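You operate a simulated robot arm through the tools that you are given. There is no shell and no other tool. Be economical: measure what you need, move in short steps, check, and stop when the job is done.

Carry out the task below with a simulated robot arm. There is one attempt and no reset: what you move stays moved.

JOB
Put the probe bottle on the purple disc.
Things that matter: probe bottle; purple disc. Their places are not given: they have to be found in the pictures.

Only the result counts: the job must be done as asked and must still hold three seconds after the hand-in. Knocking over, shifting, dropping, spilling or breaking anything else fails it.

ROBOT AND FRAMES
A 6-joint arm with a two-finger parallel gripper, fixed in place. Base frame: the origin is at the foot of the arm, x ahead of it, y to its left, z up; the work surface is at about z = 0.9. Readings come in m, degrees, newtons and seconds.
With the tool pointing down near the work surface it reaches from about 0.24 to 0.64 m from the base axis. Its first joint turns from -66.0 to 66.0 degrees. Payload 2.7 kg.
The TCP is the grasp point between the finger pads, 0.023 m short of the fingertips. In the tool frame z runs along the fingers and y along their closing line. Largest opening 0.094 m; finger width 0.038, thickness 0.01; the body of the gripper, 0.054 by 0.096 m, starts 0.039 m behind the TCP.
Orientation is told as [roll, pitch, yaw] about the base's x, y, z axes, in that order, counted from this pose: with the fingers straight down and closing along the base's y, the tool's x points along the base's -x, its y along +y and its z along -z.

CONTROLS
- The arm moves only by the tool arm_command. Its argument "commands" is a list of rows, each an object (a shift or turn left out is 0, a gripper value left out holds the last) with "offset": the shift along the base's x, y, z in units of 20 mm (1.0 is 20 mm), a list of three; "rot": the turn, a rotation vector about the base's x, y, z in units of 4 degrees (1.0 is 4 degrees), a list of three; "jaw": the gripper command, from -1 (shut) to 1 (fully open), values between in proportion. In form: [{"offset": [dx, dy, dz], "rot": [ax, ay, az], "jaw": jaw}, ...]. A call has 1 to 10 rows; each row shifts and turns the commanded pose from where the row before left it. A call with a number of a shift or a turn outside -1 to 1 is refused whole. A row lasts 0.2 s, in which the tool goes at most 0.05 m and 8.6 degrees; a call with a longer step from one row to the next is refused whole, and so is a gripper value outside its range. A pose out of reach is approached as far as the arm can. The call stops where the force on the tool passes 40 N (or 10 N more than at its start, if that is more) or the arm is blocked; 0.2 s more then pass. Each finger travels about 0.045 m/s and halts on what it meets, pressing with about 36 N; the grip force reading is that of the motor and also rises with nothing between the fingers. The clock runs only during rows and for 0.2 s after the last one: add rows that do not move to give the fingers time. It gives the time, the measured TCP pose, the force on the tool (base axes), the opening and the grip force at its end, in the units of the frame above (readings bear some noise).
- Cameras (640 x 400 px; columns grow to the right, rows downward): "scene" is fixed at [0.0935, -0.4462, 1.4099]; the picture's right is [0.58, -0.81, 0.00], its down [-0.40, -0.29, -0.87] and it looks along [0.71, 0.51, -0.49] (base axes); focal length 350 px, centre (320, 200). "wrist" rides on the gripper at [-0.039, 0, -0.044] in the tool frame; the picture's right is [0.00, -1.00, 0.00], its down [0.97, 0.00, -0.24] and it looks along [0.24, 0.00, 0.97] (tool axes); focal length 218 px, centre (320, 200).
- camera(camera): a new picture of that camera. The clock stands still meanwhile.
- locate(camera, pixels): for up to 12 pixels [column, row] of the newest picture of that camera ("zoom" is the newest enlarged one), the place [x, y, z] in the base frame of the surface seen there, good to about 0.002 m. The clock stands still meanwhile.
- zoom(camera, box): a new picture of the part [left, top, right, bottom] of that camera's present view, enlarged. The clock stands still meanwhile.
- hand_in(): hands the job in; it is judged then, once.

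Work in short steps. Measure before you move; look again where a grasp or a placing could have gone wrong, and mend it. You have 60 turns and 30 pictures in all, those below and enlarged ones among them. Open the gripper and draw the arm clear of the work before you hand the job in, unless the task says otherwise; then end with one line.

The tools are called after ">>>" by a JSON object that holds its "method" and its "body". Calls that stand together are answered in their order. arm_command: Moves the arm, as the interface text tells. Its arguments: {"type":"object","properties":{"commands":{"type":"array","items":{"type":"object","properties":{"offset":{"type":"array","items":{"type":"number"}},"rot":{"type":"array","items":{"type":"number"}},"jaw":{"type":"number"}}}}},"required":["commands"]} The other tools are called the same way: camera (camera) takes a picture; locate (camera, pixels) gives the place of the surface under pixels of a picture; zoom (camera, box) takes an enlarged picture of a part of a camera's view; hand_in () hands the job in.

At the start:

```text
time_s: 0.0
position: [0.4041, -0.1505, 1.237]
orientation: [0.1, -0.2, 0.0]
ft_force: [-0.2, 0.4, 0.2]
grip_width: 0.0941
grip_force: 0.0
```

scene: 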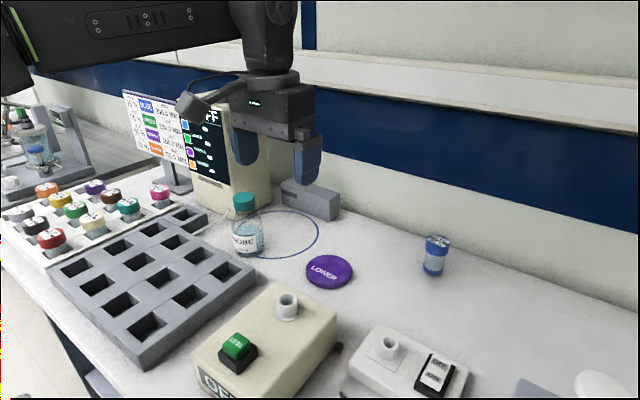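
wrist: 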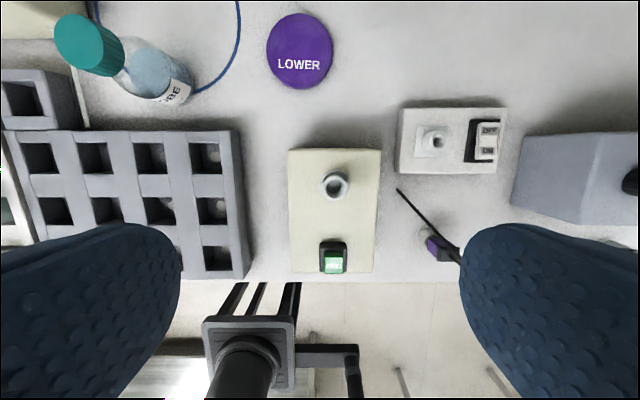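

The probe bottle shows at about (246,225) in the scene picture and the purple disc at (329,272). I'll enlarge this region to measure both.

>>> {"method": "zoom", "body": {"camera": "scene", "box": [180, 170, 380, 295]}}

>>> {"method": "locate", "body": {"camera": "scene", "pixels": [[244, 196], [244, 205], [246, 240], [248, 255], [329, 272], [308, 272], [352, 270], [329, 258], [329, 288], [285, 255], [310, 200], [215, 150]]}}

>>> {"method": "locate", "body": {"camera": "wrist", "pixels": [[300, 15], [300, 88], [268, 50], [332, 50], [300, 45], [85, 45], [185, 95], [400, 50], [60, 100], [220, 135]]}}

```text
3.20 times, centred on (280, 232) of scene
```

zoom: 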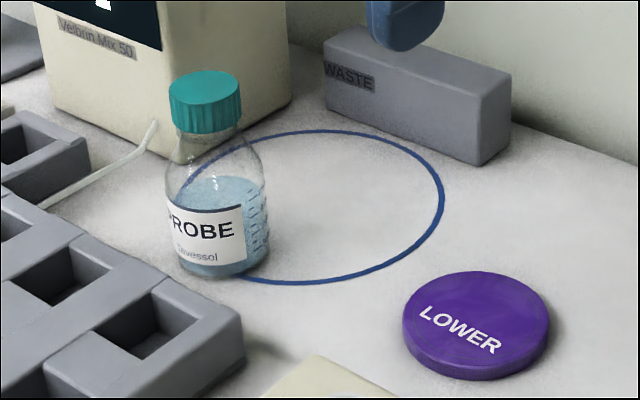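

```text
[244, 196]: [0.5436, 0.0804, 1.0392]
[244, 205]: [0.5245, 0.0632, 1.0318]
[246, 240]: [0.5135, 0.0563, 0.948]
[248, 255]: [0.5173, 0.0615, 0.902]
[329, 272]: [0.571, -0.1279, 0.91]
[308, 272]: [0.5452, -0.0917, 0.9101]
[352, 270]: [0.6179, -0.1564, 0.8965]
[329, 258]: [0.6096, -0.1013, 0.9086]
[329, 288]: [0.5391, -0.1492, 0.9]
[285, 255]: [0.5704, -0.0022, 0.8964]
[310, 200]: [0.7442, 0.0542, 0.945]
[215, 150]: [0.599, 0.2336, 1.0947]
```

```text
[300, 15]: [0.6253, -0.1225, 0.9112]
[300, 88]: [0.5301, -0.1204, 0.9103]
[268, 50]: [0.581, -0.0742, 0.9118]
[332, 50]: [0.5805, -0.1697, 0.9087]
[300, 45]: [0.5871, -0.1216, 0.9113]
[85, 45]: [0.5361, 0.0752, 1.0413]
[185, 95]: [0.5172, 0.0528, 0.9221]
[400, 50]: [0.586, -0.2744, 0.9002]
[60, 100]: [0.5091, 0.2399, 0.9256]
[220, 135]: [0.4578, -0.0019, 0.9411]
```

The cap top is near (0.536, 0.075, 1.041) and the disc centre near (0.578, -0.122, 0.910). I'll refine the cap edges and check the instrument box beside the bottle.

>>> {"method": "locate", "body": {"camera": "zoom", "pixels": [[205, 72], [205, 102], [172, 88], [237, 88], [205, 87], [205, 132], [180, 155], [285, 110], [172, 215], [262, 215], [210, 270], [285, 30]]}}

>>> {"method": "locate", "body": {"camera": "wrist", "pixels": [[56, 35], [75, 17], [100, 30], [80, 65], [62, 55], [110, 70]]}}

```text
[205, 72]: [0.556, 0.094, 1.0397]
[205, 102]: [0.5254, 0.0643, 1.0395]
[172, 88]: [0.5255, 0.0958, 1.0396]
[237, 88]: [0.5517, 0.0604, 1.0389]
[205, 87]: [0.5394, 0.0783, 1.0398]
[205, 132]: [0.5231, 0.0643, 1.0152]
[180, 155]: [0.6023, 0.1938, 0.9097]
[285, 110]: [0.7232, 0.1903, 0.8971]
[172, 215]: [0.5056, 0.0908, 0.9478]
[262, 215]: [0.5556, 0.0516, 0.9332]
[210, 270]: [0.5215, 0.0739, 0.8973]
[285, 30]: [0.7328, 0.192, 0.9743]
```

```text
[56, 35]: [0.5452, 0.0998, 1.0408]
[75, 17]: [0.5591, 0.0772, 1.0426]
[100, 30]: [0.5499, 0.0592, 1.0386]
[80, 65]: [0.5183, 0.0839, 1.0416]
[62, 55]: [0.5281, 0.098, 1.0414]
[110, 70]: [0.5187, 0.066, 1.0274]
```

The cap is centred at about (0.540, 0.079), roughly 0.042 across, from z 1.014 to 1.040, and the box starts at y > 0.19, so it's clear. I'll move above the cap with the jaw open, staying high.

>>> {"method": "arm_command", "body": {"commands": [{"offset": [0.6, 1, 0], "jaw": 1}, {"offset": [0.6, 1, 0]}, {"offset": [0.6, 1, 0]}, {"offset": [0.6, 1, 0]}, {"offset": [0.6, 1, 0]}, {"offset": [0.6, 1, 0]}, {"offset": [0.6, 1, 0]}, {"offset": [0.6, 1, 0]}, {"offset": [0.6, 1, 0]}, {"offset": [0.6, 1, 0]}]}}

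>>> {"method": "arm_command", "body": {"commands": [{"offset": [0.4, 0.75, -1]}, {"offset": [0.4, 0.72, -1]}, {"offset": [0, 0, -1]}, {"offset": [0, 0, -1]}, {"offset": [0, 0, -1]}, {}]}}

>>> {"method": "camera", "body": {"camera": "wrist"}}

>>> {"method": "camera", "body": {"camera": "scene"}}

```text
time_s: 2.2
position: [0.5262, 0.049, 1.2373]
orientation: [0.2, -0.2, -0.1]
ft_force: [-1.3, -0.4, 0.8]
grip_width: 0.0938
grip_force: 0.1
```

```text
time_s: 3.6
position: [0.5393, 0.0778, 1.1375]
orientation: [0.2, 0.0, 0.0]
ft_force: [0.3, 0.5, 0.1]
grip_width: 0.094
grip_force: 0.1
```

```text
26 pictures are left
```

wrist: 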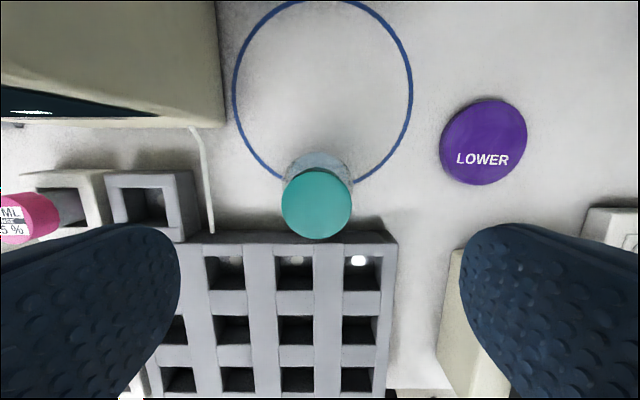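

```text
25 pictures are left
```

scene: 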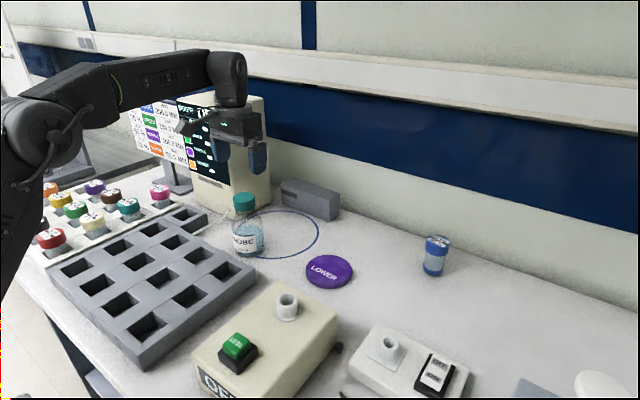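

The cap sits between the fingers at (317,205). I'll measure its edges and the disc's again from here.

>>> {"method": "locate", "body": {"camera": "wrist", "pixels": [[284, 203], [349, 203], [317, 172], [317, 235], [317, 204], [443, 145], [524, 138], [490, 101], [480, 183], [483, 142], [400, 140]]}}

```text
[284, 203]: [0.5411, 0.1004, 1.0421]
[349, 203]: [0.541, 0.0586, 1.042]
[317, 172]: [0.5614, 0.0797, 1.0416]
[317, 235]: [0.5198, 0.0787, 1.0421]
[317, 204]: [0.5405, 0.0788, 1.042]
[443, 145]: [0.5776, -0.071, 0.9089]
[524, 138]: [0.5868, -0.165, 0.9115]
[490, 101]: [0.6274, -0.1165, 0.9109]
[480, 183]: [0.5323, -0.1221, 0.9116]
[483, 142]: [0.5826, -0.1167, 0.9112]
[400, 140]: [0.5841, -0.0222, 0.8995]
```

The cap centre is (0.5407, 0.0793), top at 1.042, and the disc centre about (0.579, -0.120). I'll descend to TCP z ≈ 1.027 and check the force before closing.

>>> {"method": "arm_command", "body": {"commands": [{"offset": [0.07, 0.07, -0.8]}, {"offset": [0, 0, -0.8]}, {"offset": [0, 0, -0.8]}, {"offset": [0, 0, -0.8]}, {"offset": [0, 0, -0.8]}, {"offset": [0, 0, -0.8]}, {"offset": [0, 0, -0.7]}, {}]}}

```text
time_s: 5.4
position: [0.541, 0.079, 1.0271]
orientation: [0.1, -0.1, 0.1]
ft_force: [0.3, 0.0, 0.3]
grip_width: 0.0941
grip_force: 0.2
```

The pose is as planned with no contact. I'll shut the jaw and give it time.

>>> {"method": "arm_command", "body": {"commands": [{"jaw": -1}, {}, {}, {}, {}, {}, {}, {}]}}

>>> {"method": "camera", "body": {"camera": "scene"}}

```text
time_s: 7.2
position: [0.5413, 0.0789, 1.0279]
orientation: [0.0, -0.1, -0.1]
ft_force: [-0.5, 3.7, 1.3]
grip_width: 0.0449
grip_force: 36.1
```

```text
24 pictures are left
```

scene: 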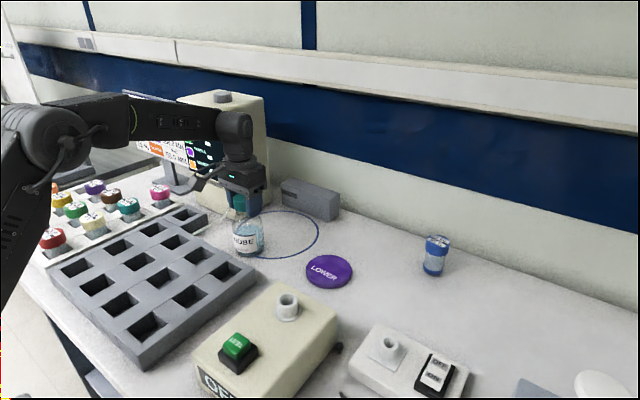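

The grip holds at 0.045 m and 36 N. I'll lift it gently and look.

>>> {"method": "arm_command", "body": {"commands": [{"offset": [0, 0, 0.4]}, {"offset": [0, 0, 0.5]}, {"offset": [0, 0, 0.6]}, {"offset": [0, 0, 0.5]}, {"offset": [0, 0, 0.5]}, {}]}}

>>> {"method": "zoom", "body": {"camera": "scene", "box": [180, 150, 380, 275]}}

```text
time_s: 8.6
position: [0.5408, 0.082, 1.0777]
orientation: [0.1, 0.0, 0.0]
ft_force: [-0.5, 0.0, -3.7]
grip_width: 0.0447
grip_force: 36.1
```

```text
3.20 times, centred on (280, 212) of scene
```

zoom: 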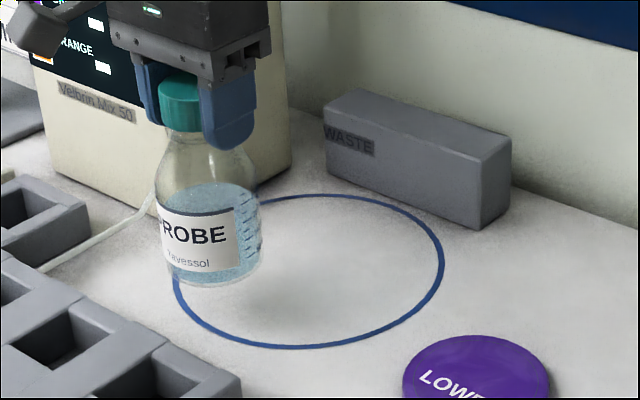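

The bottle is lifted upright, with its bottom around z 0.948, above the disc top at 0.911. I'll carry it smoothly to the disc, x first.

>>> {"method": "arm_command", "body": {"commands": [{"offset": [0.4, -0.3, 0]}, {"offset": [0.5, -0.6, 0]}, {"offset": [0.5, -0.6, 0]}, {"offset": [0.5, -0.6, 0]}, {"offset": [0, -0.6, 0]}, {"offset": [0, -0.6, 0]}, {"offset": [0, -0.6, 0]}, {"offset": [0, -0.6, 0]}, {"offset": [0, -0.6, 0]}, {"offset": [0, -0.6, 0]}]}}

>>> {"method": "arm_command", "body": {"commands": [{"offset": [0, -0.6, 0]}, {"offset": [0, -0.6, 0]}, {"offset": [0, -0.6, 0]}, {"offset": [0, -0.6, 0]}, {"offset": [0, -0.6, 0]}, {"offset": [0, -0.6, 0]}, {"offset": [0, -0.5, 0]}, {"offset": [0, -0.3, 0]}, {}, {}]}}

>>> {"method": "zoom", "body": {"camera": "scene", "box": [230, 170, 430, 295]}}

```text
time_s: 10.8
position: [0.5789, -0.0333, 1.0776]
orientation: [0.1, 0.0, 0.0]
ft_force: [-0.4, -0.1, -4.3]
grip_width: 0.0444
grip_force: 36.0
```

```text
time_s: 13.0
position: [0.5804, -0.1244, 1.0763]
orientation: [0.0, -0.1, 0.1]
ft_force: [0.9, 0.0, -4.7]
grip_width: 0.0443
grip_force: 36.1
```

```text
3.20 times, centred on (330, 232) of scene
```

zoom: 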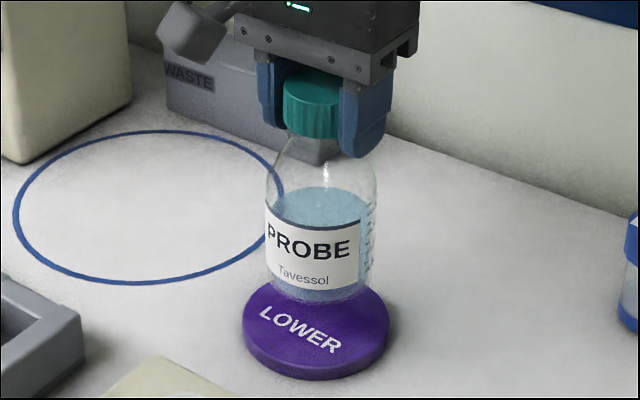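

The bottle hangs upright over the disc. I'll nudge y by +4 mm and lower about 32 mm, stopping just short of contact.

>>> {"method": "arm_command", "body": {"commands": [{"offset": [-0.05, 0.2, -0.3]}, {"offset": [0, 0, -0.4]}, {"offset": [0, 0, -0.4]}, {"offset": [0, 0, -0.3]}, {"offset": [0, 0, -0.2]}, {}]}}

>>> {"method": "zoom", "body": {"camera": "scene", "box": [230, 170, 430, 295]}}

```text
time_s: 14.4
position: [0.5787, -0.1193, 1.0436]
orientation: [0.2, -0.1, 0.0]
ft_force: [0.1, -0.3, -4.7]
grip_width: 0.0445
grip_force: 36.0
```

```text
3.20 times, centred on (330, 232) of scene
```

zoom: 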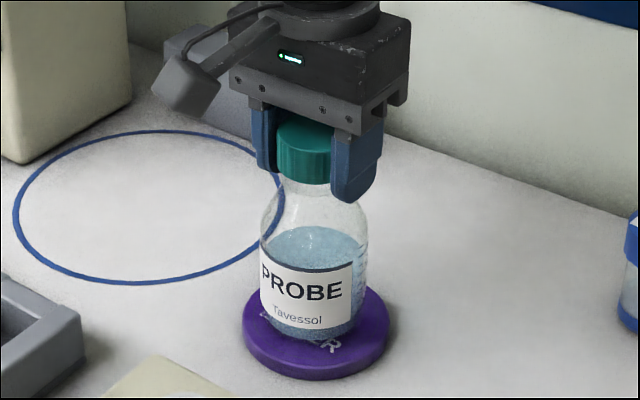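

There's still a small gap of about 4 mm, and the bottle is 3–5 mm left of disc centre. I'll correct slightly and lower in about 1 mm steps.

>>> {"method": "arm_command", "body": {"commands": [{"offset": [0.08, -0.12, -0.05]}, {"offset": [0, 0, -0.05]}, {"offset": [0, 0, -0.05]}, {}]}}

```text
time_s: 15.4
position: [0.581, -0.1207, 1.0405]
orientation: [0.1, -0.1, -0.1]
ft_force: [0.4, -0.4, -3.2]
grip_width: 0.0442
grip_force: 35.8
```

The force barely changed (-3.2 N). I'll go on in 1 mm steps.

>>> {"method": "arm_command", "body": {"commands": [{"offset": [0, 0, -0.05]}, {}]}}

>>> {"method": "arm_command", "body": {"commands": [{"offset": [0, 0, -0.05]}, {}]}}

```text
time_s: 16.0
position: [0.5801, -0.1195, 1.0393]
orientation: [0.2, 0.0, 0.0]
ft_force: [1.2, 1.1, -1.5]
grip_width: 0.0442
grip_force: 36.4
```

```text
time_s: 16.6
position: [0.5791, -0.1216, 1.0396]
orientation: [0.1, -0.1, 0.0]
ft_force: [1.8, 0.1, -0.3]
grip_width: 0.0441
grip_force: 35.4
```

The force has risen from -4.7 to about 0 N, so the disc carries the bottle. I'll go one small step more, and look.

>>> {"method": "arm_command", "body": {"commands": [{"offset": [0, 0, -0.04]}, {}]}}

>>> {"method": "zoom", "body": {"camera": "scene", "box": [230, 170, 430, 295]}}

```text
time_s: 17.2
position: [0.5803, -0.121, 1.0397]
orientation: [0.0, -0.2, 0.0]
ft_force: [0.3, -1.5, 3.5]
grip_width: 0.0443
grip_force: 36.1
```

```text
3.20 times, centred on (330, 232) of scene
```

zoom: 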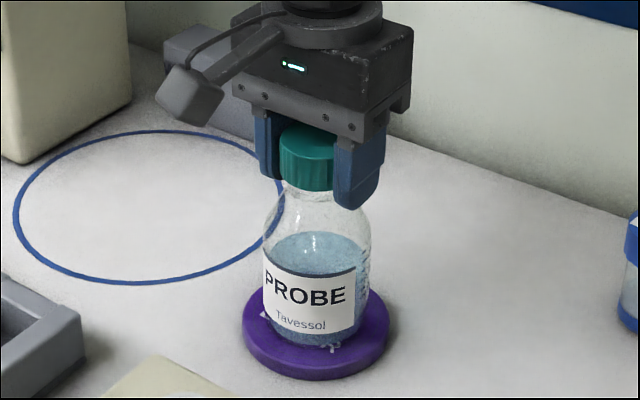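

The bottle is standing on the disc, inside its rim. I'll open the jaw, then rise straight up.

>>> {"method": "arm_command", "body": {"commands": [{"jaw": -0.3}, {"jaw": 0}, {"jaw": 0.4}, {"jaw": 1}, {}, {}, {}, {}]}}

>>> {"method": "arm_command", "body": {"commands": [{"offset": [0, 0, 0.5]}, {"offset": [0, 0, 0.8]}, {"offset": [0, 0, 1]}, {"offset": [0, 0, 1]}, {"offset": [0, 0, 1]}, {"offset": [0, 0, 1]}, {"offset": [0, 0, 1]}, {"offset": [0, 0, 1]}, {"offset": [0, 0, 1]}, {}]}}

>>> {"method": "zoom", "body": {"camera": "scene", "box": [230, 170, 430, 295]}}

>>> {"method": "camera", "body": {"camera": "wrist"}}

```text
time_s: 19.0
position: [0.5796, -0.1196, 1.0387]
orientation: [0.1, -0.1, 0.0]
ft_force: [0.5, -1.1, 0.4]
grip_width: 0.0941
grip_force: 0.1
```

```text
time_s: 21.2
position: [0.5496, -0.117, 1.1916]
orientation: [0.1, -0.1, 0.0]
ft_force: [0.2, 0.8, 0.2]
grip_width: 0.0938
grip_force: 0.1
out of reach, approached as far as the arm can: row 6, 7, 8, 9
```

```text
3.20 times, centred on (330, 232) of scene
```

zoom: 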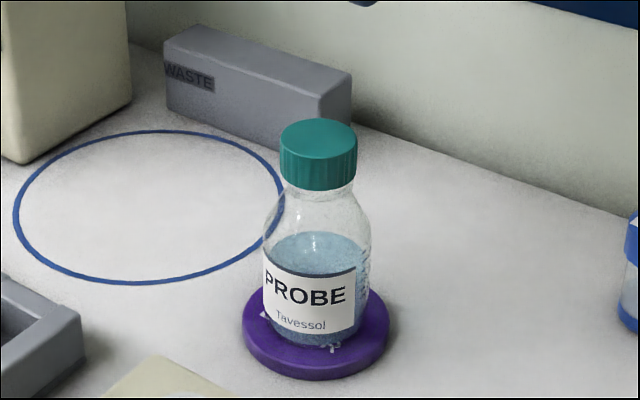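

```text
18 pictures are left
```

wrist: 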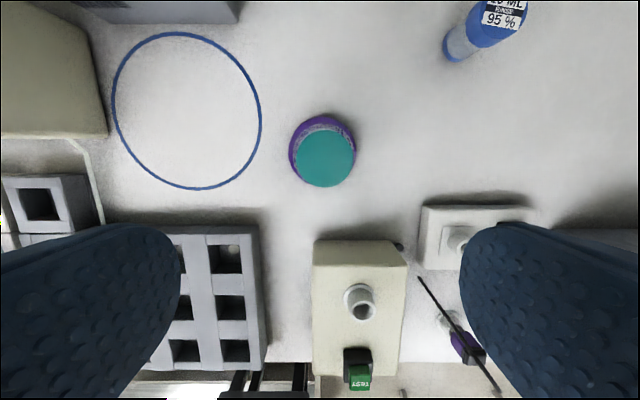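

The bottle stands upright inside the purple disc (cap at (325,158) in the wrist picture, disc around it). Nothing else has moved and the arm is about 0.13 m above, so I'm handing in.

>>> {"method": "hand_in", "body": {}}

```text
The job is handed in.
```

The probe bottle is standing upright on the purple disc, the gripper is open and clear above it, and the job is handed in.
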